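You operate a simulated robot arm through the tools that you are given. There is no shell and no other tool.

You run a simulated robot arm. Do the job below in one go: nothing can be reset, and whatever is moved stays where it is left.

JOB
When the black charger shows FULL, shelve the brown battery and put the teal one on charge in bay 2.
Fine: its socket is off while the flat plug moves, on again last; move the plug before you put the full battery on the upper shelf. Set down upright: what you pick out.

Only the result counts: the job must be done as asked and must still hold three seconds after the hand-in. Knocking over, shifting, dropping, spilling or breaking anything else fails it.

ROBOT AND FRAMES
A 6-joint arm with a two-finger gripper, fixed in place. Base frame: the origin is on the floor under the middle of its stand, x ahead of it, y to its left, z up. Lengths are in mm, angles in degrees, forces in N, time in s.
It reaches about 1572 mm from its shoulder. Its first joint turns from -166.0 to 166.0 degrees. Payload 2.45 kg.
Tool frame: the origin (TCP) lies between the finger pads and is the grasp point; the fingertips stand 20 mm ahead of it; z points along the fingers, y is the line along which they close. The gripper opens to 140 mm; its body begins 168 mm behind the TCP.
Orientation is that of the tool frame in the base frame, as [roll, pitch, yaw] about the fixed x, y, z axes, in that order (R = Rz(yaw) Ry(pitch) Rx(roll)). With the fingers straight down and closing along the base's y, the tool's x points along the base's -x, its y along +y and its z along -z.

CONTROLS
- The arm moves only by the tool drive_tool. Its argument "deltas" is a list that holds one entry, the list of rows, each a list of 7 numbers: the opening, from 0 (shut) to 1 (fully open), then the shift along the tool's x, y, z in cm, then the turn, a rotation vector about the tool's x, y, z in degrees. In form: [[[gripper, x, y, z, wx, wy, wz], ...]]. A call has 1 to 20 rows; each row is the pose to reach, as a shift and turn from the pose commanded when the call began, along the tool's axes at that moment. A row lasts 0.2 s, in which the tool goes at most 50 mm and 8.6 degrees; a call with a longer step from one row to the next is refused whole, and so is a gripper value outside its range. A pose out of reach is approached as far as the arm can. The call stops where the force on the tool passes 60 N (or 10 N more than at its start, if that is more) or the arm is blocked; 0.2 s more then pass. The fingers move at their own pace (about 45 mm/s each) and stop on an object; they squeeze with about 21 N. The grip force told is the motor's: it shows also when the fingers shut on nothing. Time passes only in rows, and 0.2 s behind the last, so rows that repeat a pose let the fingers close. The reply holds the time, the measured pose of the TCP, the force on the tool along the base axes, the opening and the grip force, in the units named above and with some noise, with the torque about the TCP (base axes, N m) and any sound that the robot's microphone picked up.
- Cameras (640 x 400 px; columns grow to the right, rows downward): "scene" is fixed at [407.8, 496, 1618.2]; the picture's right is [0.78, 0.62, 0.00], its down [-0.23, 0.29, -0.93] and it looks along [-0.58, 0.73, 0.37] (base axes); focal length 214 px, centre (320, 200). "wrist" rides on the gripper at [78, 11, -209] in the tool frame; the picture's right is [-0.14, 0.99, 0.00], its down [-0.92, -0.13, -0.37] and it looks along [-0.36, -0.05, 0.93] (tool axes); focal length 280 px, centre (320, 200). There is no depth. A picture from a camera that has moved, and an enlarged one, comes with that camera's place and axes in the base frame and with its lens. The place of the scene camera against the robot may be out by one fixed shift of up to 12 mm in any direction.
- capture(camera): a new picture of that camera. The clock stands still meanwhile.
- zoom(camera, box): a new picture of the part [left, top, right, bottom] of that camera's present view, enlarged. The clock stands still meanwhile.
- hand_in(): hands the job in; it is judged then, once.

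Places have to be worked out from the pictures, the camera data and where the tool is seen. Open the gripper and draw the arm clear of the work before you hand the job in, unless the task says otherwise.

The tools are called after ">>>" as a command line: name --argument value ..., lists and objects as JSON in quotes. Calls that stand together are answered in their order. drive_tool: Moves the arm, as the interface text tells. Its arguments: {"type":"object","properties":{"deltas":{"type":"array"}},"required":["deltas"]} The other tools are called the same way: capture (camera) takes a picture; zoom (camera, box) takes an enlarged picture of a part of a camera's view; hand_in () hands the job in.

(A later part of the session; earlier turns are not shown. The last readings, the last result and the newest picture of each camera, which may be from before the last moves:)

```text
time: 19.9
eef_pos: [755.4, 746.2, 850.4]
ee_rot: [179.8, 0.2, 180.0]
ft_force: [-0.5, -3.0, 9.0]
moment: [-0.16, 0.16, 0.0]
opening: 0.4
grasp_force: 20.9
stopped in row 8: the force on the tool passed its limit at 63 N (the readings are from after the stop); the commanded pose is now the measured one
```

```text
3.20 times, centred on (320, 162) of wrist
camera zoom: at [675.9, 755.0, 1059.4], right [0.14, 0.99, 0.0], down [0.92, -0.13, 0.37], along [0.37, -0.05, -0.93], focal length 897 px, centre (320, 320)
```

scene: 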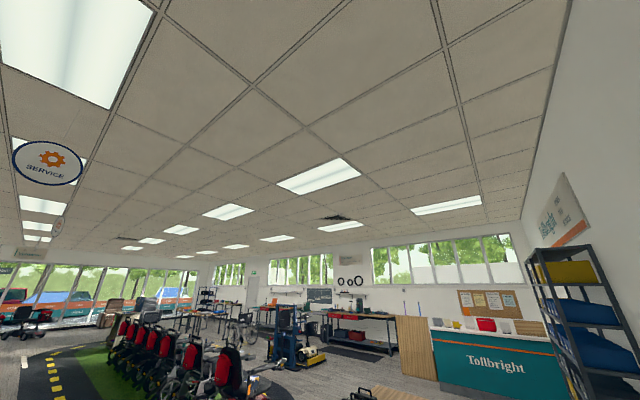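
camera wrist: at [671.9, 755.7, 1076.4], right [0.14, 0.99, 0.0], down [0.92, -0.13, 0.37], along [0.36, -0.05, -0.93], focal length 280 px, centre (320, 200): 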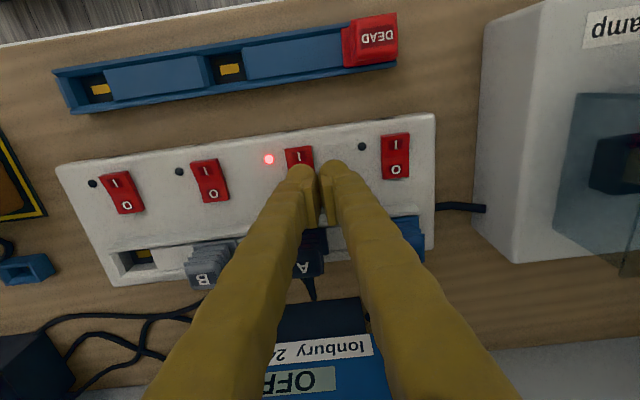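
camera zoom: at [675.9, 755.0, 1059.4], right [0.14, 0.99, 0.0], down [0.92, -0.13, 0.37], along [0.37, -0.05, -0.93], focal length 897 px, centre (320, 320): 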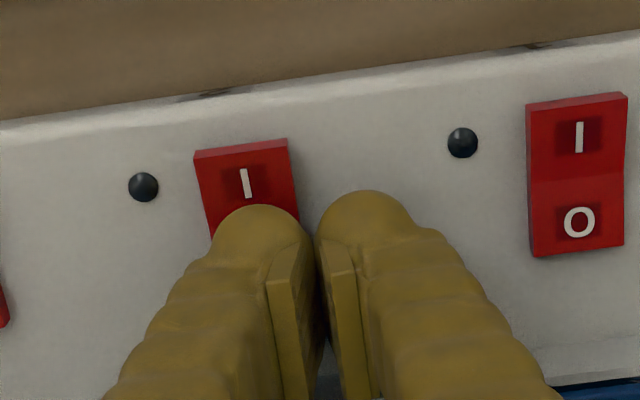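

The lamp beside the rocker is now dark: socket 2 (plug A) is off. I rise clear and go up, opening the gripper, towards the teal battery.

>>> drive_tool --deltas '[[[0, 0, 0, -2, 0, 0, 0], [0, 0, 0, -5, 0, 0, 0], [0, 0, 0, -9, 0, 0, 0], [0, 0, 0, -13.5, 0, 0, 0], [0.3, 0.5, 0, -18, 0, 0, 0], [0.3, 1, 0, -22, 0, 0, 0]]]'

>>> capture --camera "wrist"

>>> zoom --camera "wrist" --box '[200, 130, 400, 255]'

```text
time: 21.3
eef_pos: [749.7, 747.4, 1066.9]
ee_rot: [179.9, 0.1, 180.0]
ft_force: [-0.7, 0.3, -0.6]
moment: [0.0, -0.03, 0.02]
opening: 41.9
grasp_force: 0.1
```

```text
taken
camera wrist: at [670.8, 757.2, 1275.6], right [0.14, 0.99, 0.0], down [0.92, -0.13, 0.37], along [0.37, -0.05, -0.93], focal length 280 px, centre (320, 200)
```

wrist: 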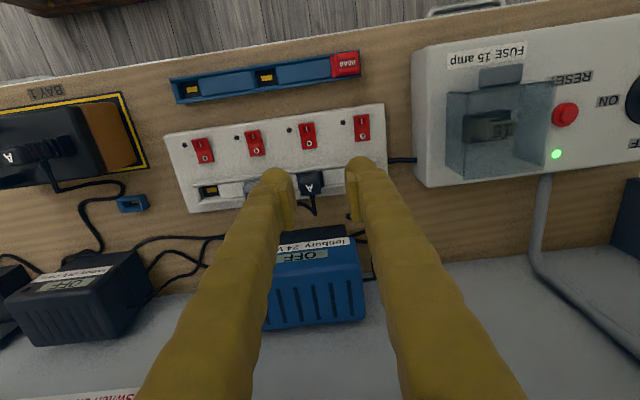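

```text
3.20 times, centred on (300, 192) of wrist
camera zoom: at [670.8, 757.2, 1275.6], right [0.14, 0.99, 0.0], down [0.92, -0.13, 0.37], along [0.37, -0.05, -0.93], focal length 897 px, centre (384, 224)
```

zoom: 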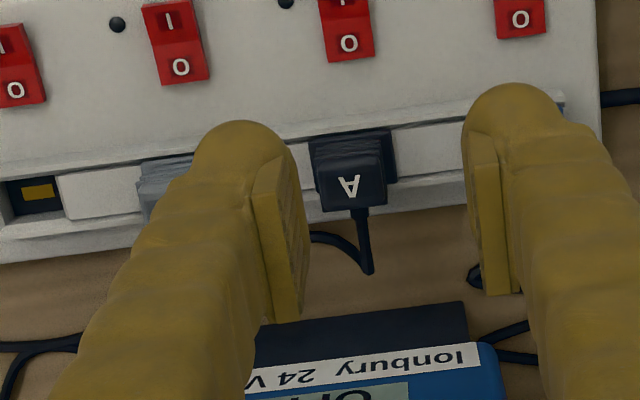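

The black charger now reads OFF. Next I go around and up to the teal battery: first back and across, rising to z≈1390 with the gripper at 70 mm.

>>> drive_tool --deltas '[[[0.5, 1.1, -3.8, -2.5, 0, 0, 0], [0.5, 2.2, -7.6, -5, 0, 0, 0], [0.5, 3.3, -11.4, -7.5, 0, 0, 0], [0.5, 4.4, -15.2, -10, 0, 0, 0], [0.5, 5.5, -19, -12.5, 0, 0, 0], [0.5, 6.6, -22.8, -15, 0, 0, 0], [0.5, 7.7, -26.6, -17.5, 0, 0, 0], [0.5, 8.8, -30.4, -20, 0, 0, 0], [0.5, 9.9, -34.2, -22.5, 0, 0, 0], [0.5, 9.2, -38.2, -23.9, 0, 0, 0], [0.5, 8.5, -42.2, -25.3, 0, 0, 0], [0.5, 7.8, -46.3, -26.7, 0, 0, 0], [0.5, 7.1, -50.3, -28.1, 0, 0, 0], [0.5, 6.4, -54.3, -29.5, 0, 0, 0], [0.5, 5.7, -58.3, -30.9, 0, 0, 0], [0.5, 5.0, -62.3, -32.3, 0, 0, 0], [0.5, 5.0, -62.3, -32.3, 0, 0, 0]]]'

>>> capture --camera "wrist"

```text
time: 24.9
eef_pos: [689.3, 125.3, 1391.1]
ee_rot: [179.9, 0.1, 179.9]
ft_force: [-0.5, -0.5, 0.4]
moment: [0.0, -0.05, 0.02]
opening: 69.8
grasp_force: 0.0
```

```text
taken
camera wrist: at [609.9, 134.3, 1599.5], right [0.14, 0.99, 0.0], down [0.92, -0.13, 0.37], along [0.37, -0.05, -0.93], focal length 280 px, centre (320, 200)
```

wrist: 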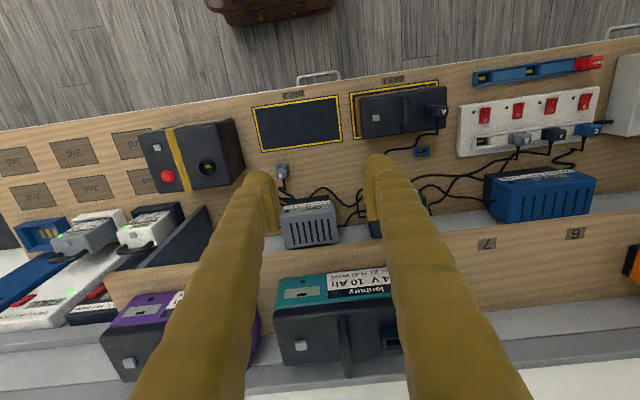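

Now I move forward over the shelf to the hover point above the teal handle.

>>> drive_tool --deltas '[[[0.5, -4.3, 0, 0, 0, 0, 0], [0.5, -8.6, -0.1, 0, 0, 0, 0], [0.5, -12.9, -0.1, 0, 0, 0, 0], [0.5, -17.2, -0.1, 0, 0, 0, 0], [0.5, -21.5, -0.1, 0, 0, 0, 0], [0.5, -25.6, -0.1, 0, 0, 0, 0], [0.5, -25.6, -0.1, 0, 0, 0, 0], [0.5, -25.6, -0.1, 0, 0, 0, 0]]]'

>>> zoom --camera "wrist" --box '[220, 100, 420, 225]'

```text
time: 26.7
eef_pos: [949.2, 120.9, 1394.6]
ee_rot: [179.9, 0.1, -179.9]
ft_force: [-0.1, 0.1, -0.7]
moment: [0.0, -0.01, -0.02]
opening: 70.1
grasp_force: 0.1
```

```text
3.20 times, centred on (320, 162) of wrist
camera zoom: at [869.7, 130.3, 1603.9], right [0.14, 0.99, 0.0], down [0.92, -0.13, 0.37], along [0.37, -0.05, -0.93], focal length 897 px, centre (320, 320)
```

zoom: 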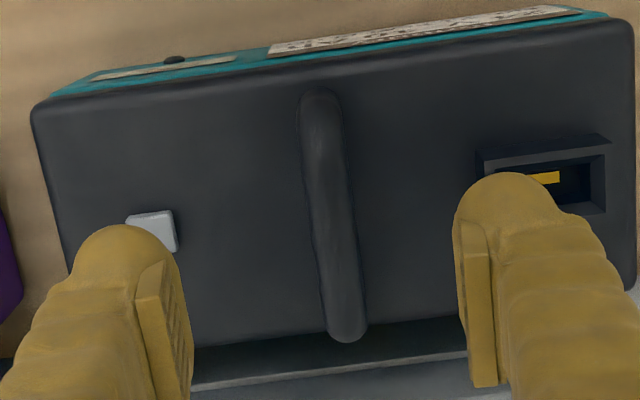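

The handle bar is at y≈124, x≈945–950. I narrow the opening to about 39 mm, shift 3 mm in y and come down to just above the bar to verify.

>>> drive_tool --deltas '[[[0.28, 0, 0.3, 0, 0, 0, 0], [0.28, 0, 0.3, 0, 0, 0, 0], [0.28, 0, 0.3, 2, 0, 0, 0], [0.28, 0, 0.3, 4.4, 0, 0, 0], [0.28, 0, 0.3, 4.4, 0, 0, 0]]]'

>>> zoom --camera "wrist" --box '[240, 120, 400, 220]'

```text
time: 27.9
eef_pos: [948.6, 122.1, 1347.1]
ee_rot: [179.9, 0.0, -180.0]
ft_force: [0.6, -0.1, -0.5]
moment: [0.0, 0.01, -0.01]
opening: 39.1
grasp_force: 0.0
```

```text
4.00 times, centred on (320, 170) of wrist
camera zoom: at [870.1, 131.5, 1556.2], right [0.14, 0.99, 0.0], down [0.92, -0.13, 0.37], along [0.37, -0.05, -0.93], focal length 1122 px, centre (320, 320)
```

zoom: 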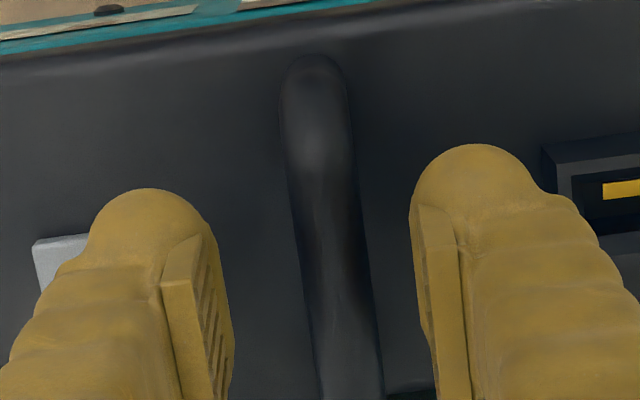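

The bar sits between the pads within a millimetre or so. I lower 29 mm and close on the handle, then check.

>>> drive_tool --deltas '[[[0.28, 0, 0.1, 1, 0, 0, 0], [0.28, 0, 0.1, 2, 0, 0, 0], [0.28, 0, 0.1, 2.9, 0, 0, 0], [0.28, 0, 0.1, 2.9, 0, 0, 0], [0, 0, 0.1, 2.9, 0, 0, 0], [0, 0, 0.1, 2.9, 0, 0, 0], [0, 0, 0.1, 2.9, 0, 0, 0]]]'

>>> zoom --camera "wrist" --box '[220, 120, 420, 245]'

```text
time: 29.5
eef_pos: [950.5, 121.9, 1319.0]
ee_rot: [179.9, 0.2, 180.0]
ft_force: [-1.1, 4.2, 0.2]
moment: [-0.07, 0.02, 0.02]
opening: 9.4
grasp_force: 20.6
```

```text
3.20 times, centred on (320, 182) of wrist
camera zoom: at [871.1, 132.4, 1527.5], right [0.14, 0.99, 0.0], down [0.92, -0.13, 0.37], along [0.37, -0.05, -0.93], focal length 897 px, centre (320, 256)
```

zoom: 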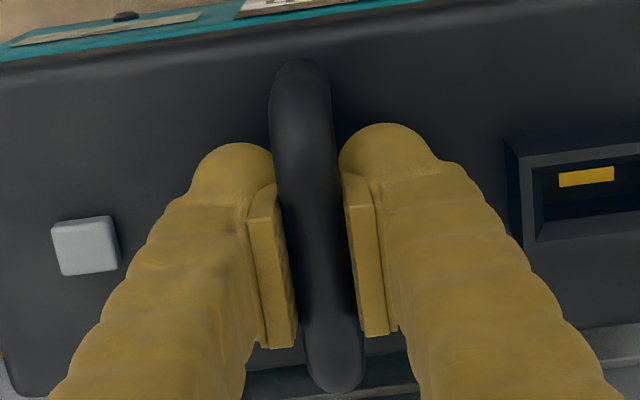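

The handle is gripped (9.4 mm opening, 20.6 N). I lift gently by 40 mm and check the load.

>>> drive_tool --deltas '[[[0, 0, 0, -0.6, 0, 0, 0], [0, 0, 0, -1.5, 0, 0, 0], [0, 0, 0, -2.7, 0, 0, 0], [0, 0, 0, -4, 0, 0, 0], [0, 0, 0, -4, 0, 0, 0], [0, 0, 0, -4, 0, 0, 0]]]'

>>> capture --camera "wrist"

```text
time: 30.9
eef_pos: [952.5, 123.9, 1356.9]
ee_rot: [179.9, 0.2, -180.0]
ft_force: [-0.1, -0.8, 0.2]
moment: [-0.01, -0.01, 0.02]
opening: 0.0
grasp_force: 20.9
```

```text
taken
camera wrist: at [872.1, 133.2, 1566.9], right [0.14, 0.99, 0.0], down [0.92, -0.13, 0.37], along [0.37, -0.05, -0.93], focal length 280 px, centre (320, 200)
```

wrist: 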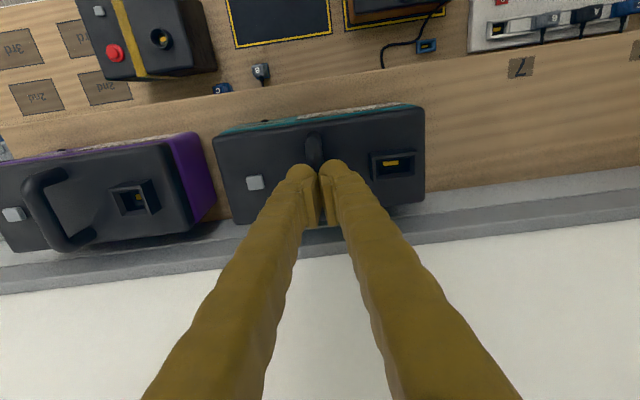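

The bar slipped out of the pads (opening 0), so the grip was too high on it; the battery is still standing. I zoom to see whether it moved and to measure the handle height better.

>>> zoom --camera "wrist" --box '[200, 95, 440, 245]'

>>> zoom --camera "wrist" --box '[0, 110, 240, 260]'

```text
2.67 times, centred on (320, 170) of wrist
camera zoom: at [872.1, 133.2, 1566.9], right [0.14, 0.99, 0.0], down [0.92, -0.13, 0.37], along [0.37, -0.05, -0.93], focal length 748 px, centre (320, 280)
```

zoom: 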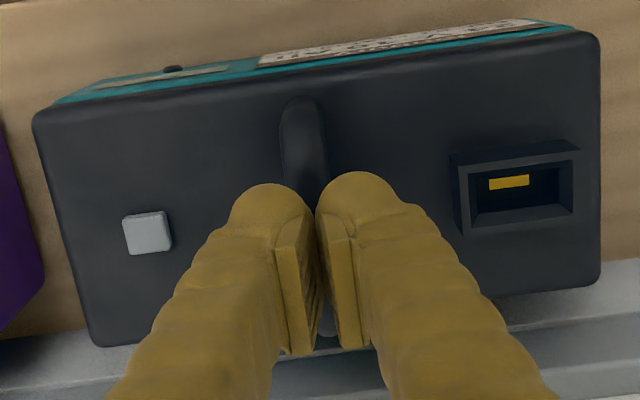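

```text
2.67 times, centred on (120, 185) of wrist
camera zoom: at [872.1, 133.2, 1566.9], right [0.14, 0.99, 0.0], down [0.92, -0.13, 0.37], along [0.37, -0.05, -0.93], focal length 748 px, centre (853, 240)
```

zoom: 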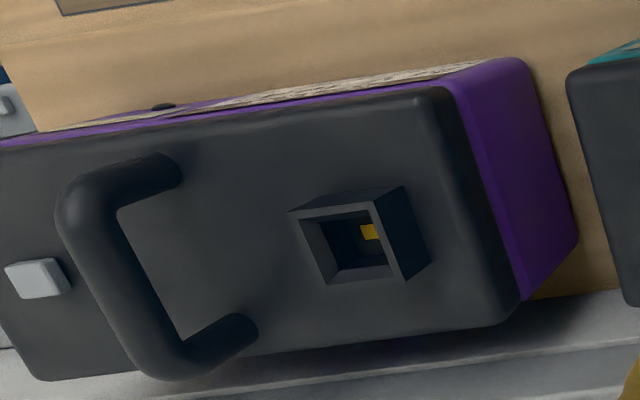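

The battery is still upright and practically where it was (shifted ~2–3 mm in −y). The fingers taper towards the tips, so the bar must sit deeper; I reopen and go down about 8 mm lower than before, watching for contact.

>>> drive_tool --deltas '[[[0.28, 0.2, -0.2, 0, 0, 0, 0], [0.28, 0.2, -0.2, 0, 0, 0, 0], [0.28, 0.2, -0.2, 0, 0, 0, 0], [0.28, 0.2, -0.2, 1.5, 0, 0, 0], [0.28, 0.2, -0.2, 3, 0, 0, 0], [0.28, 0.2, -0.2, 3.8, 0, 0, 0], [0.28, 0.2, -0.2, 4.3, 0, 0, 0], [0.28, 0.2, -0.2, 4.6, 0, 0, 0], [0.28, 0.2, -0.2, 4.6, 0, 0, 0]]]'

>>> zoom --camera "wrist" --box '[220, 120, 420, 245]'

```text
time: 32.9
eef_pos: [947.2, 123.1, 1315.7]
ee_rot: [179.9, 0.2, 179.8]
ft_force: [12.1, -4.2, 32.9]
moment: [-0.33, -0.12, 0.09]
opening: 39.6
grasp_force: 0.5
```

```text
3.20 times, centred on (320, 182) of wrist
camera zoom: at [867.6, 132.0, 1523.3], right [0.14, 0.99, 0.0], down [0.92, -0.13, 0.37], along [0.37, -0.05, -0.93], focal length 897 px, centre (320, 256)
```

zoom: 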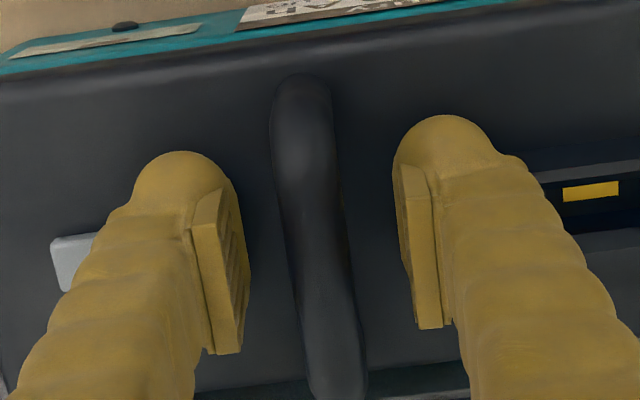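

The fingertips touched the battery top (33 N up) at TCP z≈1316, so the top is near z≈1295. I back off 2 mm, close on the bar, and lift only a few millimetres to read the load.

>>> drive_tool --deltas '[[[0.28, 0, -0.2, -0.5, 0, 0, 0], [0.28, 0, -0.2, -0.6, 0, 0, 0], [0, 0, -0.2, -0.6, 0, 0, 0], [0, 0, -0.2, -0.6, 0, 0, 0], [0, 0, -0.2, -0.6, 0, 0, 0], [0, 0, -0.2, -0.6, 0, 0, 0], [0, 0, -0.2, -0.6, 0, 0, 0]]]'

>>> zoom --camera "wrist" --box '[240, 130, 400, 230]'

```text
time: 34.5
eef_pos: [948.4, 120.1, 1317.1]
ee_rot: [179.8, 0.1, 179.9]
ft_force: [-1.2, 0.4, -0.2]
moment: [0.03, 0.04, 0.0]
opening: 9.5
grasp_force: 20.6
```

```text
4.00 times, centred on (320, 180) of wrist
camera zoom: at [869.0, 129.6, 1526.7], right [0.14, 0.99, 0.0], down [0.92, -0.13, 0.37], along [0.37, -0.05, -0.93], focal length 1122 px, centre (320, 280)
```

zoom: 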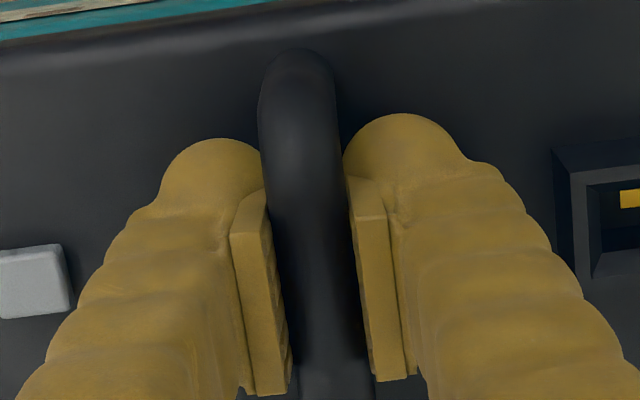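

The bar is held at the same 9.5 mm, i.e. squarely between the pads. I lift just 3 mm and hold to read the load and see whether it slips.

>>> drive_tool --deltas '[[[0, 0, 0, -0.1, 0, 0, 0], [0, 0, 0, -0.2, 0, 0, 0], [0, 0, 0, -0.3, 0, 0, 0], [0, 0, 0, -0.3, 0, 0, 0]]]'

```text
time: 35.5
eef_pos: [948.9, 121.2, 1321.1]
ee_rot: [179.9, 0.2, 180.0]
ft_force: [-0.7, 0.0, -14.5]
moment: [-0.08, 0.05, -0.02]
opening: 9.6
grasp_force: 20.8
```

It now bears 14.5 N without slipping so far; I continue up another 4 mm slowly.

>>> drive_tool --deltas '[[[0, 0, 0, -0.1, 0, 0, 0], [0, 0, 0, -0.2, 0, 0, 0], [0, 0, 0, -0.3, 0, 0, 0], [0, 0, 0, -0.4, 0, 0, 0], [0, 0, 0, -0.4, 0, 0, 0]]]'

>>> zoom --camera "wrist" --box '[200, 95, 440, 245]'

```text
time: 36.7
eef_pos: [948.9, 119.9, 1324.6]
ee_rot: [180.0, 0.0, 180.0]
ft_force: [0.8, -0.6, -14.5]
moment: [-0.03, 0.03, 0.02]
opening: 9.5
grasp_force: 21.1
```

```text
2.67 times, centred on (320, 170) of wrist
camera zoom: at [868.9, 130.2, 1533.8], right [0.14, 0.99, 0.0], down [0.92, -0.13, 0.37], along [0.37, -0.05, -0.93], focal length 748 px, centre (320, 280)
```

zoom: 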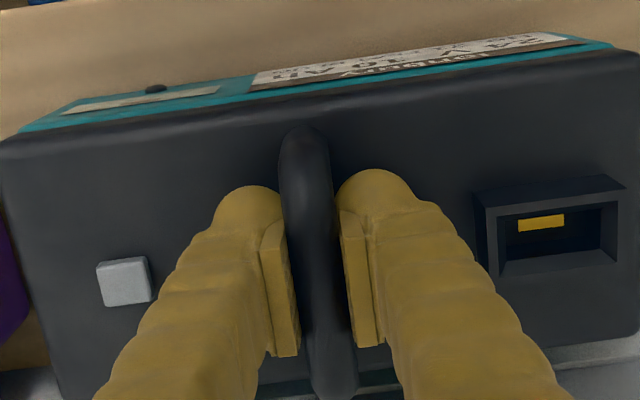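

It holds steadily: 14.5 N load (about 1.5 kg), opening unchanged, so gentle accelerations are the key. I lift another 20 mm gradually.

>>> drive_tool --deltas '[[[0, 0, 0, -0.2, 0, 0, 0], [0, 0, 0, -0.5, 0, 0, 0], [0, 0, 0, -0.9, 0, 0, 0], [0, 0, 0, -1.3, 0, 0, 0], [0, 0, 0, -1.7, 0, 0, 0], [0, 0, 0, -1.9, 0, 0, 0], [0, 0, 0, -2.0, 0, 0, 0], [0, 0, 0, -2.0, 0, 0, 0]]]'

>>> capture --camera "wrist"

```text
time: 38.5
eef_pos: [947.1, 121.6, 1344.6]
ee_rot: [180.0, 0.0, -180.0]
ft_force: [0.9, -0.1, -15.2]
moment: [-0.08, 0.02, 0.01]
opening: 9.7
grasp_force: 21.1
```

```text
taken
camera wrist: at [868.8, 130.6, 1554.5], right [0.14, 0.99, 0.0], down [0.92, -0.13, 0.37], along [0.37, -0.05, -0.93], focal length 280 px, centre (320, 200)
```

wrist: 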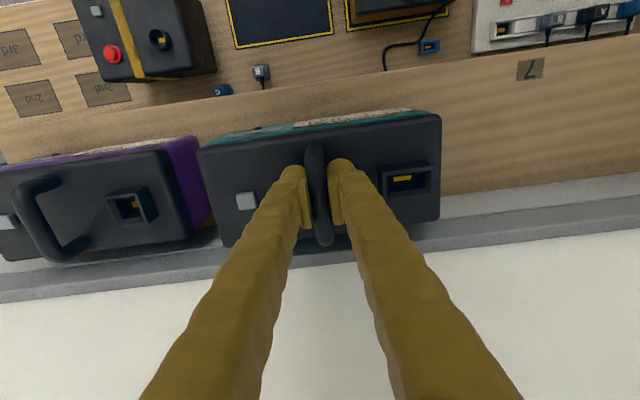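

The teal battery hangs level above the shelf. I carry it slowly straight back over the shelf edge towards the robot.

>>> drive_tool --deltas '[[[0, 0.3, 0, 0, 0, 0, 0], [0, 0.9, 0, 0, 0, 0, 0], [0, 1.8, 0, 0, 0, 0, 0], [0, 3, 0, 0, 0, 0, 0], [0, 4.5, 0, 0, 0, 0, 0], [0, 6.2, 0, 0, 0, 0, 0], [0, 8, 0, 0, 0, 0, 0], [0, 9.8, -0.4, 0, 0, 0, 0], [0, 11.6, -1.0, 0, 0, 0, 0], [0, 13.4, -1.6, 0, 0, 0, 0], [0, 15.2, -2.3, 0, 0, 0, 0], [0, 17, -3.0, 0, 0, 0, 0], [0, 18.8, -3.7, 0, 0, 0, 0], [0, 20.5, -4.4, 0, 0, 0, 0], [0, 22, -5.0, 0, 0, 0, 0], [0, 23.3, -5.5, 0, 0, 0, 0], [0, 24.3, -5.9, 0, 0, 0, 0], [0, 25, -6.1, 0, 0, 0, 0], [0, 25.4, -6.2, 0, 0, 0, 0], [0, 25.4, -6.2, 0, 0, 0, 0]]]'

>>> capture --camera "wrist"

```text
time: 42.7
eef_pos: [693.7, 59.1, 1345.2]
ee_rot: [179.9, 0.1, 180.0]
ft_force: [0.7, 0.1, -13.7]
moment: [0.03, 0.03, 0.02]
opening: 9.4
grasp_force: 21.2
```

```text
taken
camera wrist: at [613.6, 68.5, 1553.3], right [0.14, 0.99, 0.0], down [0.92, -0.13, 0.37], along [0.37, -0.05, -0.93], focal length 280 px, centre (320, 200)
```

wrist: 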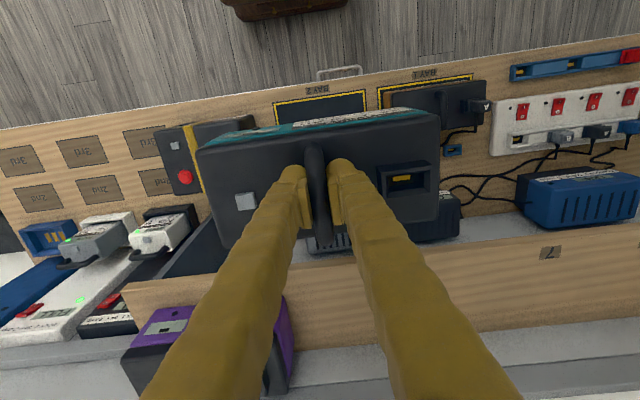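

Still holding (13.7 N). The battery is now above bay 2; I descend slowly by about 340 mm with a gentle stop and then compare it with the bay frame.

>>> drive_tool --deltas '[[[0, 0, 0, 0.3, 0, 0, 0], [0, 0, 0, 0.9, 0, 0, 0], [0, 0, 0, 1.8, 0, 0, 0], [0, 0, 0, 3, 0, 0, 0], [0, 0, 0, 4.8, 0, 0, 0], [0, 0, 0, 7, 0, 0, 0], [0, 0, 0, 9.4, 0, 0, 0], [0, 0, 0, 11.8, 0, 0, 0], [0, 0, 0, 14.2, 0, 0, 0], [0, 0, 0, 16.6, 0, 0, 0], [0, 0, 0, 19, 0, 0, 0], [0, 0, 0, 21.4, 0, 0, 0], [0, 0, 0, 23.8, 0, 0, 0], [0, 0, 0, 26, 0, 0, 0], [0, 0, 0, 28, 0, 0, 0], [0, 0, 0, 29.8, 0, 0, 0], [0, 0, 0, 31.3, 0, 0, 0], [0, 0, 0, 32.5, 0, 0, 0], [0, 0, 0, 33.4, 0, 0, 0], [0, 0, 0, 33.9, 0, 0, 0]]]'

>>> capture --camera "wrist"

>>> zoom --camera "wrist" --box '[180, 60, 460, 235]'

```text
time: 46.9
eef_pos: [694.2, 58.1, 1005.5]
ee_rot: [179.9, 0.1, -179.9]
ft_force: [-0.4, 0.8, -13.8]
moment: [-0.02, 0.08, 0.01]
opening: 9.7
grasp_force: 20.7
```

```text
taken
camera wrist: at [614.6, 67.6, 1214.0], right [0.14, 0.99, 0.0], down [0.92, -0.13, 0.37], along [0.37, -0.05, -0.93], focal length 280 px, centre (320, 200)
```

wrist: 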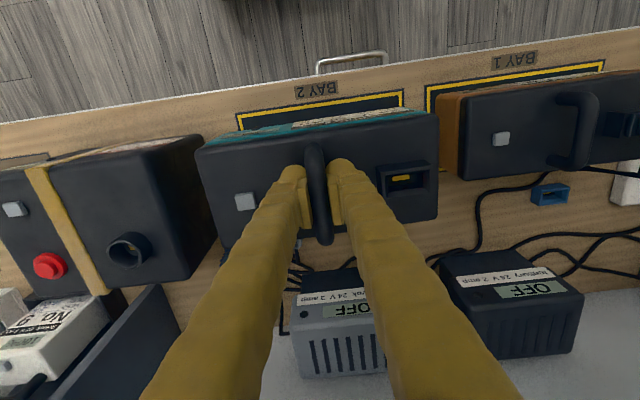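

```text
2.29 times, centred on (320, 148) of wrist
camera zoom: at [614.6, 67.6, 1214.0], right [0.14, 0.99, 0.0], down [0.92, -0.13, 0.37], along [0.37, -0.05, -0.93], focal length 641 px, centre (320, 320)
```

zoom: 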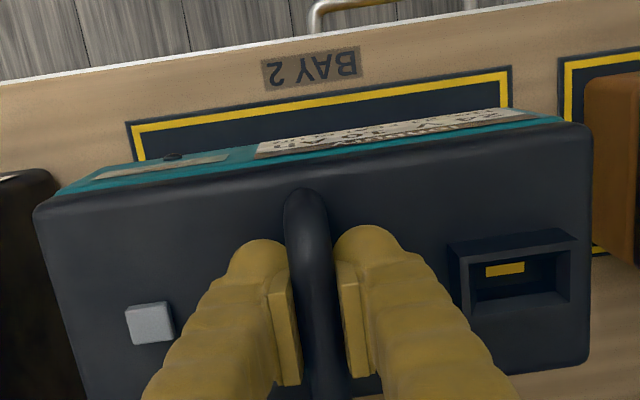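

Bay 2's frame spans y −54…181 with its front at x≈629, centre ≈ (690, 63); the held battery's centre is ≈ (693, 58). I shift 3 mm back and 5 mm to +y while descending to about z 932.

>>> drive_tool --deltas '[[[0, 0.05, 0.1, 0.3, 0, 0, 0], [0, 0.1, 0.2, 0.9, 0, 0, 0], [0, 0.2, 0.3, 1.8, 0, 0, 0], [0, 0.3, 0.4, 3, 0, 0, 0], [0, 0.3, 0.5, 4.3, 0, 0, 0], [0, 0.3, 0.5, 5.5, 0, 0, 0], [0, 0.3, 0.5, 6.4, 0, 0, 0], [0, 0.3, 0.5, 7, 0, 0, 0], [0, 0.3, 0.5, 7.3, 0, 0, 0], [0, 0.3, 0.5, 7.3, 0, 0, 0]]]'

>>> capture --camera "wrist"

>>> zoom --camera "wrist" --box '[180, 60, 460, 235]'

```text
time: 49.1
eef_pos: [689.9, 63.8, 933.9]
ee_rot: [180.0, 0.1, -180.0]
ft_force: [-0.3, 0.3, -14.9]
moment: [0.0, 0.03, 0.0]
opening: 9.7
grasp_force: 20.7
```

```text
taken
camera wrist: at [611.8, 73.3, 1141.5], right [0.14, 0.99, 0.0], down [0.92, -0.13, 0.37], along [0.37, -0.05, -0.93], focal length 280 px, centre (320, 200)
```

wrist: 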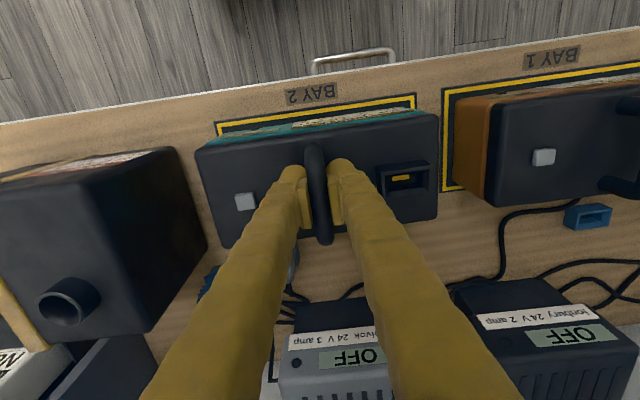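

```text
2.29 times, centred on (320, 148) of wrist
camera zoom: at [611.8, 73.3, 1141.5], right [0.14, 0.99, 0.0], down [0.92, -0.13, 0.37], along [0.37, -0.05, -0.93], focal length 641 px, centre (320, 320)
```

zoom: 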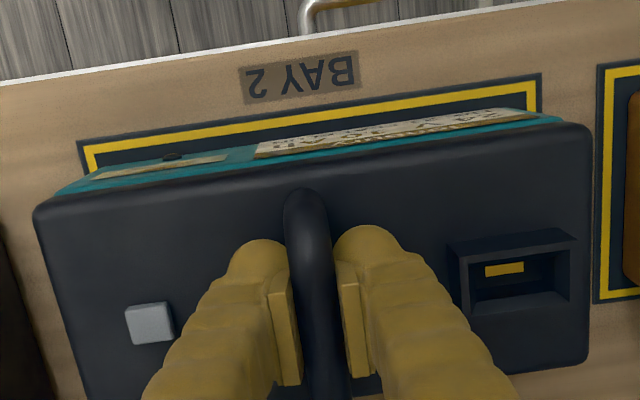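

Alignment looks right. I lower in small steps, watching the load come off.

>>> drive_tool --deltas '[[[0, 0, 0, 0.2, 0, 0, 0], [0, 0, 0, 0.4, 0, 0, 0], [0, 0, 0, 0.6, 0, 0, 0], [0, 0, 0, 0.8, 0, 0, 0], [0, 0, 0, 0.8, 0, 0, 0]]]'

```text
time: 50.3
eef_pos: [690.9, 64.3, 924.3]
ee_rot: [179.9, 0.1, 180.0]
ft_force: [-0.1, 0.6, -14.3]
moment: [-0.02, 0.02, 0.0]
opening: 9.8
grasp_force: 21.0
```

Still fully loaded; I continue a few millimetres lower.

>>> drive_tool --deltas '[[[0, 0, 0, 0.15, 0, 0, 0], [0, 0, 0, 0.3, 0, 0, 0], [0, 0, 0, 0.45, 0, 0, 0], [0, 0, 0, 0.6, 0, 0, 0], [0, 0, 0, 0.6, 0, 0, 0]]]'

```text
time: 51.5
eef_pos: [691.0, 64.0, 919.5]
ee_rot: [179.9, 0.2, -180.0]
ft_force: [-0.5, -0.1, -13.5]
moment: [0.08, -0.04, -0.04]
opening: 9.6
grasp_force: 20.9
```

Still hanging free at TCP z≈919; I go on down.

>>> drive_tool --deltas '[[[0, 0, 0, 0.15, 0, 0, 0], [0, 0, 0, 0.3, 0, 0, 0], [0, 0, 0, 0.45, 0, 0, 0], [0, 0, 0, 0.6, 0, 0, 0], [0, 0, 0, 0.6, 0, 0, 0]]]'

>>> zoom --camera "wrist" --box '[180, 60, 460, 235]'

```text
time: 52.7
eef_pos: [692.8, 65.0, 914.5]
ee_rot: [179.9, 0.2, 180.0]
ft_force: [-7.7, 2.0, 11.1]
moment: [-0.19, 0.04, -0.06]
opening: 9.6
grasp_force: 20.9
stopped in row 5: the force on the tool passed its limit at 62 N (the readings are from after the stop); the commanded pose is now the measured one
```

```text
2.29 times, centred on (320, 148) of wrist
camera zoom: at [612.5, 74.0, 1123.5], right [0.14, 0.99, 0.0], down [0.92, -0.13, 0.37], along [0.37, -0.05, -0.93], focal length 641 px, centre (320, 320)
```

zoom: 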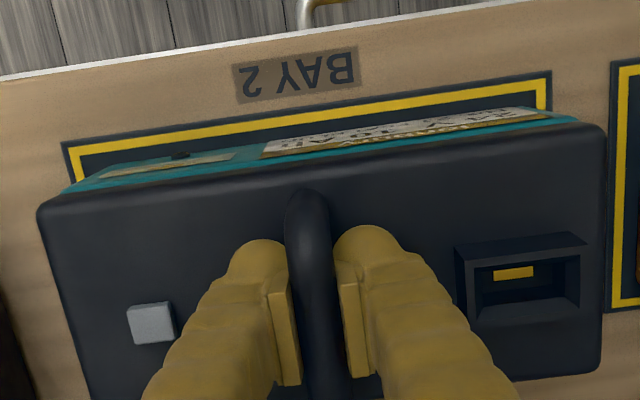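

The battery stands on the bench in bay 2 (upward reaction). I open the fingers and then rise straight up.

>>> drive_tool --deltas '[[[0.28, 0, 0, 0, 0, 0, 0], [0.28, 0, 0, 0, 0, 0, 0], [0.28, 0, 0, 0, 0, 0, 0], [0.28, 0, 0, -0.5, 0, 0, 0], [0.28, 0, 0, -2, 0, 0, 0], [0.28, 0, 0, -5, 0, 0, 0], [0.28, 0, 0, -9.5, 0, 0, 0], [0.28, 0, 0, -14, 0, 0, 0], [0.28, 0, 0, -18.5, 0, 0, 0]]]'

>>> capture --camera "wrist"

>>> zoom --camera "wrist" --box '[180, 80, 460, 255]'

```text
time: 54.7
eef_pos: [688.2, 62.5, 1099.6]
ee_rot: [179.9, 0.2, 180.0]
ft_force: [0.1, 0.8, -0.1]
moment: [0.04, -0.02, -0.02]
opening: 39.1
grasp_force: 0.3
```

```text
taken
camera wrist: at [608.4, 71.7, 1308.6], right [0.14, 0.99, 0.0], down [0.92, -0.13, 0.37], along [0.37, -0.05, -0.93], focal length 280 px, centre (320, 200)
```

wrist: 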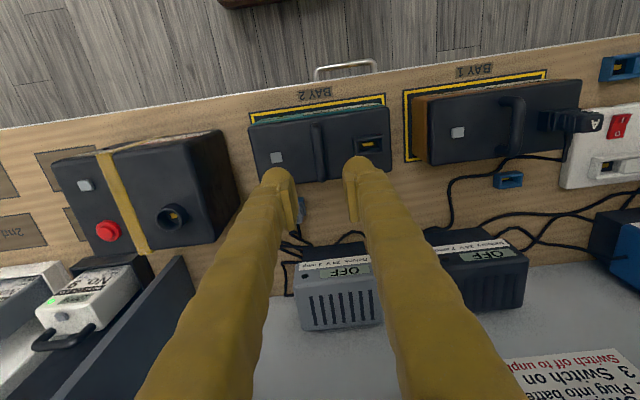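

```text
2.29 times, centred on (320, 168) of wrist
camera zoom: at [608.4, 71.7, 1308.6], right [0.14, 0.99, 0.0], down [0.92, -0.13, 0.37], along [0.37, -0.05, -0.93], focal length 641 px, centre (320, 274)
```

zoom: 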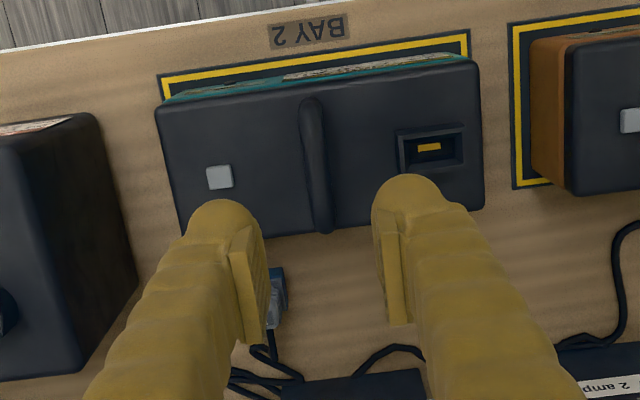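

The teal battery stands centred in bay 2 (centre ≈ (689, 63)). Now I move across to hover over plug A on the brown battery and look closely.

>>> drive_tool --deltas '[[[0.45, 0, 3, 0, 0, 0, 0], [0.45, 0, 7.5, 0, 0, 0, 0], [0.45, 0, 12.2, 0, 0, 0, 0], [0.45, 0, 17, 0, 0, 0, 0], [0.45, 0, 21.7, 0, 0, 0, 0], [0.45, 0, 26.4, 0, 0, 0, 0], [0.45, 0, 30.5, 1, 0, 0, 0], [0.45, 0, 33.2, 2, 0, 0, 0], [0.45, 0, 33.2, 2, 0, 0, 0]]]'

>>> capture --camera "wrist"

>>> zoom --camera "wrist" --box '[240, 90, 400, 190]'

```text
time: 56.7
eef_pos: [692.6, 397.6, 1081.9]
ee_rot: [179.9, 0.2, 180.0]
ft_force: [-0.4, -0.3, -0.8]
moment: [0.0, 0.0, 0.01]
opening: 63.0
grasp_force: 0.0
```

```text
taken
camera wrist: at [612.6, 406.7, 1290.4], right [0.14, 0.99, 0.0], down [0.92, -0.13, 0.37], along [0.37, -0.05, -0.93], focal length 280 px, centre (320, 200)
```

wrist: 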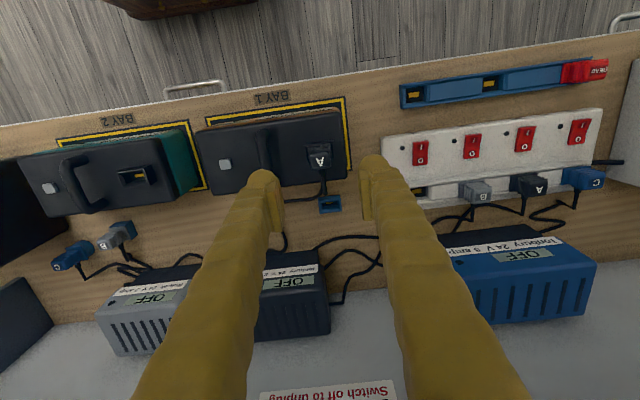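

```text
4.00 times, centred on (320, 140) of wrist
camera zoom: at [612.6, 406.7, 1290.4], right [0.14, 0.99, 0.0], down [0.92, -0.13, 0.37], along [0.37, -0.05, -0.93], focal length 1122 px, centre (320, 440)
```

zoom: 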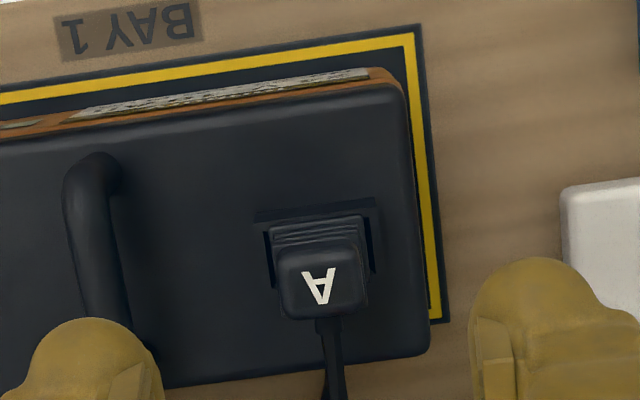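

Plug A's top is centred at about (692.6, 396.4), ~27 mm wide. I narrow the opening to 44 mm, descend to about z 985 and verify clearance from the handle.

>>> drive_tool --deltas '[[[0.315, 0, -0.1, 1, 0, 0, 0], [0.315, 0, -0.1, 3, 0, 0, 0], [0.315, 0, -0.1, 6, 0, 0, 0], [0.315, 0, -0.1, 8.5, 0, 0, 0], [0.315, 0, -0.1, 9.8, 0, 0, 0], [0.315, 0, -0.1, 9.8, 0, 0, 0]]]'

>>> zoom --camera "wrist" --box '[220, 90, 420, 215]'

```text
time: 58.1
eef_pos: [691.0, 395.0, 983.1]
ee_rot: [179.8, 0.3, 180.0]
ft_force: [-0.3, -0.1, 0.2]
moment: [0.02, -0.01, -0.01]
opening: 44.1
grasp_force: 0.0
```

```text
3.20 times, centred on (320, 152) of wrist
camera zoom: at [611.7, 403.3, 1190.7], right [0.14, 0.99, 0.0], down [0.92, -0.13, 0.37], along [0.37, -0.05, -0.93], focal length 897 px, centre (320, 352)
```

zoom: 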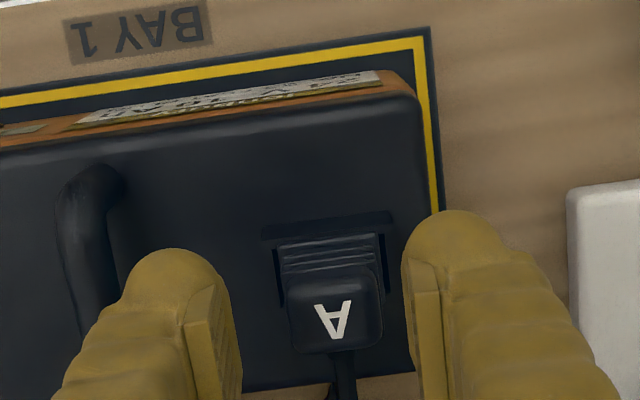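

The plug is between the pads (centre y≈396.5). I narrow slightly to 38 mm to keep clear of the handle, shift 1.5 mm in y and go down to z≈938, then close on the plug.

>>> drive_tool --deltas '[[[0.27, 0, 0.15, 0, 0, 0, 0], [0.27, 0, 0.15, 0.5, 0, 0, 0], [0.27, 0, 0.15, 1.5, 0, 0, 0], [0.27, 0, 0.15, 2.5, 0, 0, 0], [0.27, 0, 0.15, 3.5, 0, 0, 0], [0.27, 0, 0.15, 4.3, 0, 0, 0], [0.27, 0, 0.15, 4.5, 0, 0, 0], [0.27, 0, 0.15, 4.5, 0, 0, 0]]]'

>>> zoom --camera "wrist" --box '[220, 110, 420, 235]'

```text
time: 59.9
eef_pos: [693.2, 397.6, 937.0]
ee_rot: [179.9, 0.2, -180.0]
ft_force: [0.3, 0.1, 0.8]
moment: [-0.02, -0.01, 0.01]
opening: 37.6
grasp_force: 0.0
```

```text
3.20 times, centred on (320, 172) of wrist
camera zoom: at [613.1, 407.2, 1145.5], right [0.14, 0.99, 0.0], down [0.92, -0.13, 0.37], along [0.37, -0.05, -0.93], focal length 897 px, centre (320, 288)
```

zoom: 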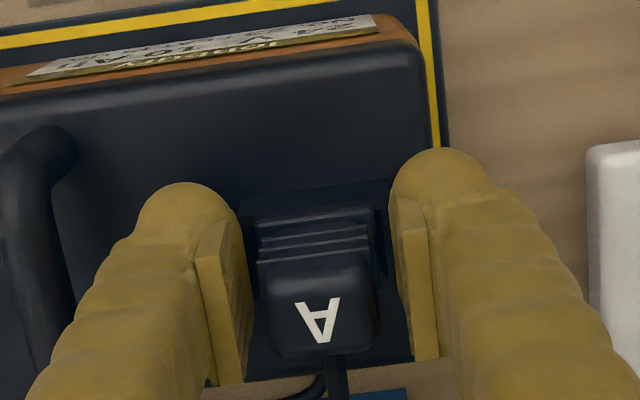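

The plug sits between the pads, about 1.5 mm to the −y side; I correct that and close.

>>> drive_tool --deltas '[[[0.27, 0, -0.15, 0, 0, 0, 0], [0.2, 0, -0.15, 0, 0, 0, 0], [0, 0, -0.15, 0, 0, 0, 0], [0, 0, -0.15, 0, 0, 0, 0], [0, 0, -0.15, 0, 0, 0, 0]]]'

>>> zoom --camera "wrist" --box '[220, 110, 420, 235]'

```text
time: 61.1
eef_pos: [693.7, 396.9, 938.3]
ee_rot: [179.9, 0.3, -179.9]
ft_force: [0.9, -0.1, -0.3]
moment: [-0.04, 0.0, 0.02]
opening: 24.9
grasp_force: 20.5
```

```text
3.20 times, centred on (320, 172) of wrist
camera zoom: at [613.1, 405.4, 1146.5], right [0.14, 0.99, 0.0], down [0.92, -0.13, 0.37], along [0.37, -0.05, -0.93], focal length 897 px, centre (320, 288)
```

zoom: 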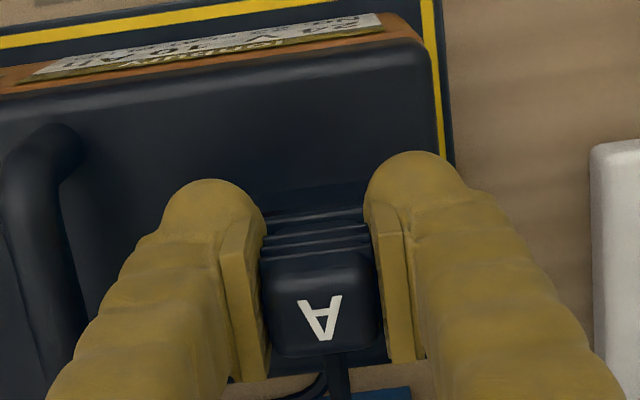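

Plug A is gripped (24.9 mm, no side force) with the TCP at (693.7, 396.9, 938.3) when fully plugged. The socket is off, so I pull straight up slowly.

>>> drive_tool --deltas '[[[0, 0, 0, -0.2, 0, 0, 0], [0, 0, 0, -0.4, 0, 0, 0], [0, 0, 0, -0.6, 0, 0, 0], [0, 0, 0, -0.8, 0, 0, 0], [0, 0, 0, -1.0, 0, 0, 0], [0, 0, 0, -1.0, 0, 0, 0]]]'

>>> zoom --camera "wrist" --box '[220, 110, 420, 235]'

```text
time: 62.5
eef_pos: [692.7, 395.2, 947.3]
ee_rot: [179.8, 0.3, 180.0]
ft_force: [0.7, 1.2, -1.1]
moment: [0.0, 0.04, 0.03]
opening: 24.7
grasp_force: 20.8
```

```text
3.20 times, centred on (320, 172) of wrist
camera zoom: at [613.1, 404.2, 1155.5], right [0.14, 0.99, 0.0], down [0.92, -0.13, 0.37], along [0.37, -0.05, -0.93], focal length 897 px, centre (320, 288)
```

zoom: 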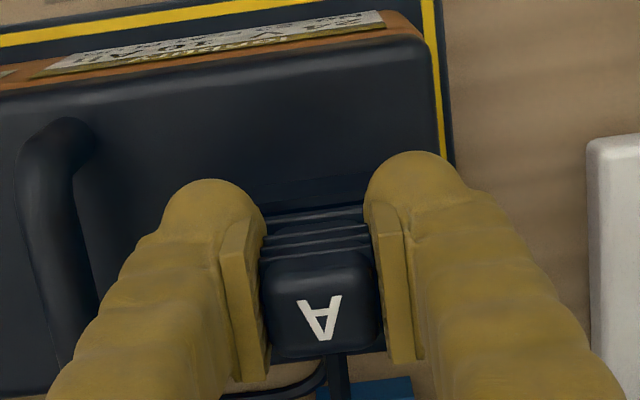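

The plug follows the gripper cleanly with almost no force. I raise it to about z 1035, above the handles.

>>> drive_tool --deltas '[[[0, 0, 0, -0.5, 0, 0, 0], [0, 0, 0, -1.5, 0, 0, 0], [0, 0, 0, -3, 0, 0, 0], [0, 0, 0, -4.8, 0, 0, 0], [0, 0, 0, -6.6, 0, 0, 0], [0, 0, 0, -8, 0, 0, 0], [0, 0, 0, -8.8, 0, 0, 0], [0, 0, 0, -8.8, 0, 0, 0]]]'

>>> capture --camera "wrist"

>>> zoom --camera "wrist" --box '[200, 80, 440, 230]'

```text
time: 64.3
eef_pos: [691.0, 395.9, 1035.6]
ee_rot: [179.9, 0.2, -180.0]
ft_force: [-0.7, -0.4, -0.3]
moment: [0.04, 0.0, 0.02]
opening: 24.9
grasp_force: 21.2
```

```text
taken
camera wrist: at [611.4, 404.7, 1244.5], right [0.14, 0.99, 0.0], down [0.92, -0.13, 0.37], along [0.37, -0.05, -0.93], focal length 280 px, centre (320, 200)
```

wrist: 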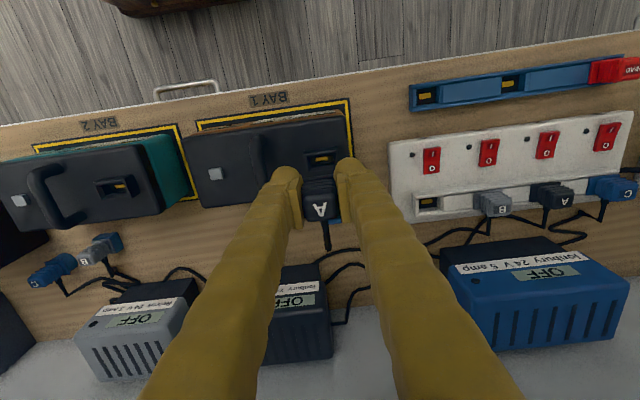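

```text
2.67 times, centred on (320, 155) of wrist
camera zoom: at [611.4, 404.7, 1244.5], right [0.14, 0.99, 0.0], down [0.92, -0.13, 0.37], along [0.37, -0.05, -0.93], focal length 748 px, centre (320, 320)
```

zoom: 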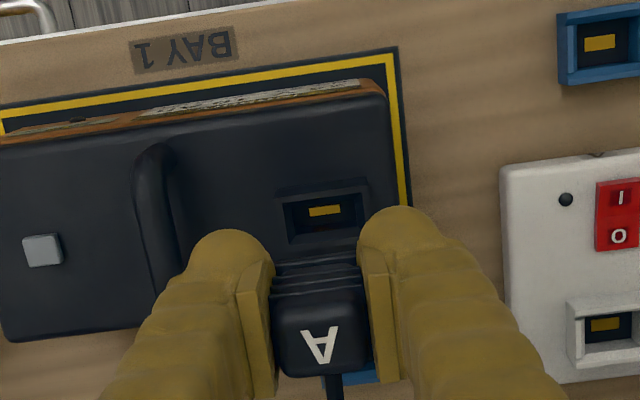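

The plug is out and the brown socket is visible; laterally the commanded pose equals the plugged pose, so when the teal socket appears at the same picture spot (zoom (323, 215)), a straight descent will seat it. I move 264 mm to −y.

>>> drive_tool --deltas '[[[0, 0, -1.5, 0, 0, 0, 0], [0, 0, -4.5, 0, 0, 0, 0], [0, 0, -8.5, 0, 0, 0, 0], [0, 0, -12.5, 0, 0, 0, 0], [0, 0, -16.5, 0, 0, 0, 0], [0, 0, -20.5, 0, 0, 0, 0], [0, 0, -23.8, 0, 0, 0, 0], [0, 0, -25.8, 0, 0, 0, 0], [0, 0, -26.4, 0, 0, 0, 0], [0, 0, -26.4, 0, 0, 0, 0], [0, 0, -26.4, 0, 0, 0, 0]]]'

>>> capture --camera "wrist"

>>> zoom --camera "wrist" --box '[200, 80, 440, 230]'

```text
time: 66.7
eef_pos: [692.5, 132.4, 1033.6]
ee_rot: [179.8, 0.3, -180.0]
ft_force: [0.7, 0.9, -0.5]
moment: [-0.02, 0.02, 0.01]
opening: 24.7
grasp_force: 21.4
```

```text
taken
camera wrist: at [612.1, 141.1, 1242.1], right [0.14, 0.99, 0.0], down [0.92, -0.13, 0.37], along [0.37, -0.05, -0.93], focal length 280 px, centre (320, 200)
```

wrist: 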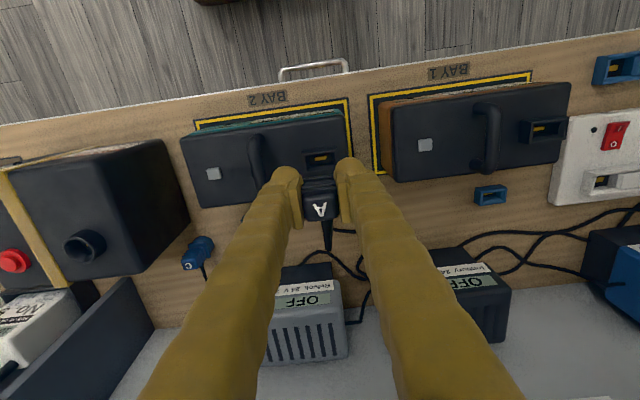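

```text
2.67 times, centred on (320, 155) of wrist
camera zoom: at [612.1, 141.1, 1242.1], right [0.14, 0.99, 0.0], down [0.92, -0.13, 0.37], along [0.37, -0.05, -0.93], focal length 748 px, centre (320, 320)
```

zoom: 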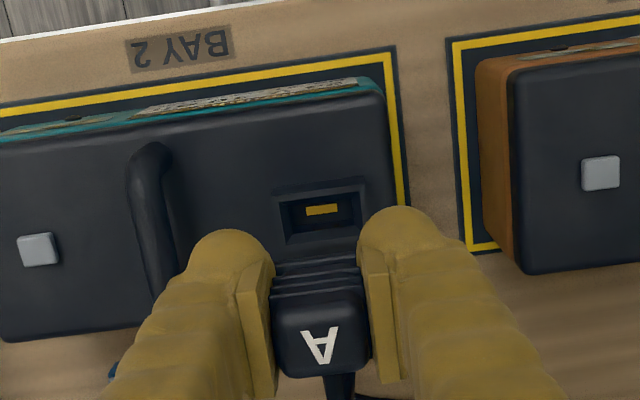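

The teal socket appears almost at the same spot, roughly 3–4 px left and 2 px up of the reference (≈1.5 mm in −y, ≈1 mm in −x). I zoom closer to judge before descending.

>>> zoom --camera "wrist" --box '[280, 130, 376, 190]'

```text
6.67 times, centred on (328, 160) of wrist
camera zoom: at [612.1, 141.1, 1242.1], right [0.14, 0.99, 0.0], down [0.92, -0.13, 0.37], along [0.37, -0.05, -0.93], focal length 1869 px, centre (267, 467)
```

zoom: 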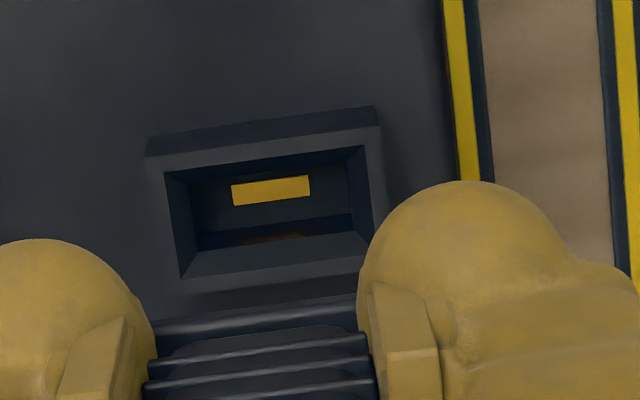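

Fine comparison gives about 1.6 mm in −y and 0.8 mm in −x to correct. I apply that while lowering to about z 965, then look again.

>>> drive_tool --deltas '[[[0, 0.08, -0.16, 0.5, 0, 0, 0], [0, 0.08, -0.16, 1.5, 0, 0, 0], [0, 0.08, -0.16, 3, 0, 0, 0], [0, 0.08, -0.16, 4.5, 0, 0, 0], [0, 0.08, -0.16, 5.8, 0, 0, 0], [0, 0.08, -0.16, 6.6, 0, 0, 0], [0, 0.08, -0.16, 6.9, 0, 0, 0], [0, 0.08, -0.16, 6.9, 0, 0, 0]]]'

>>> zoom --camera "wrist" --box '[240, 110, 400, 210]'

```text
time: 68.5
eef_pos: [691.0, 130.7, 964.4]
ee_rot: [179.8, 0.2, -180.0]
ft_force: [-0.1, -0.2, -1.1]
moment: [0.05, 0.0, 0.0]
opening: 24.5
grasp_force: 20.8
```

```text
4.00 times, centred on (320, 160) of wrist
camera zoom: at [612.0, 139.1, 1174.1], right [0.14, 0.99, 0.0], down [0.92, -0.13, 0.37], along [0.37, -0.05, -0.93], focal length 1122 px, centre (320, 360)
```

zoom: 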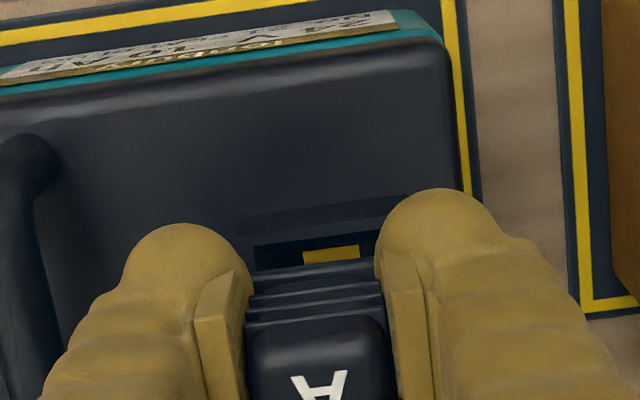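

The plug is right over the socket opening. I lower slowly, checking force.

>>> drive_tool --deltas '[[[0, 0, 0, 0.3, 0, 0, 0], [0, 0, 0, 0.6, 0, 0, 0], [0, 0, 0, 0.9, 0, 0, 0], [0, 0, 0, 1.2, 0, 0, 0], [0, 0, 0, 1.2, 0, 0, 0]]]'

>>> zoom --camera "wrist" --box '[240, 110, 400, 210]'

```text
time: 69.7
eef_pos: [692.6, 129.9, 953.1]
ee_rot: [179.8, 0.2, -180.0]
ft_force: [-0.1, -0.8, -0.8]
moment: [-0.01, 0.02, 0.01]
opening: 25.0
grasp_force: 21.2
```

```text
4.00 times, centred on (320, 160) of wrist
camera zoom: at [612.1, 138.6, 1162.2], right [0.14, 0.99, 0.0], down [0.92, -0.13, 0.37], along [0.37, -0.05, -0.93], focal length 1122 px, centre (320, 360)
```

zoom: 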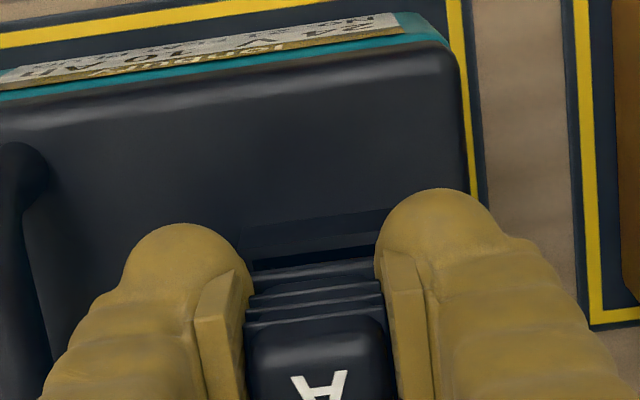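

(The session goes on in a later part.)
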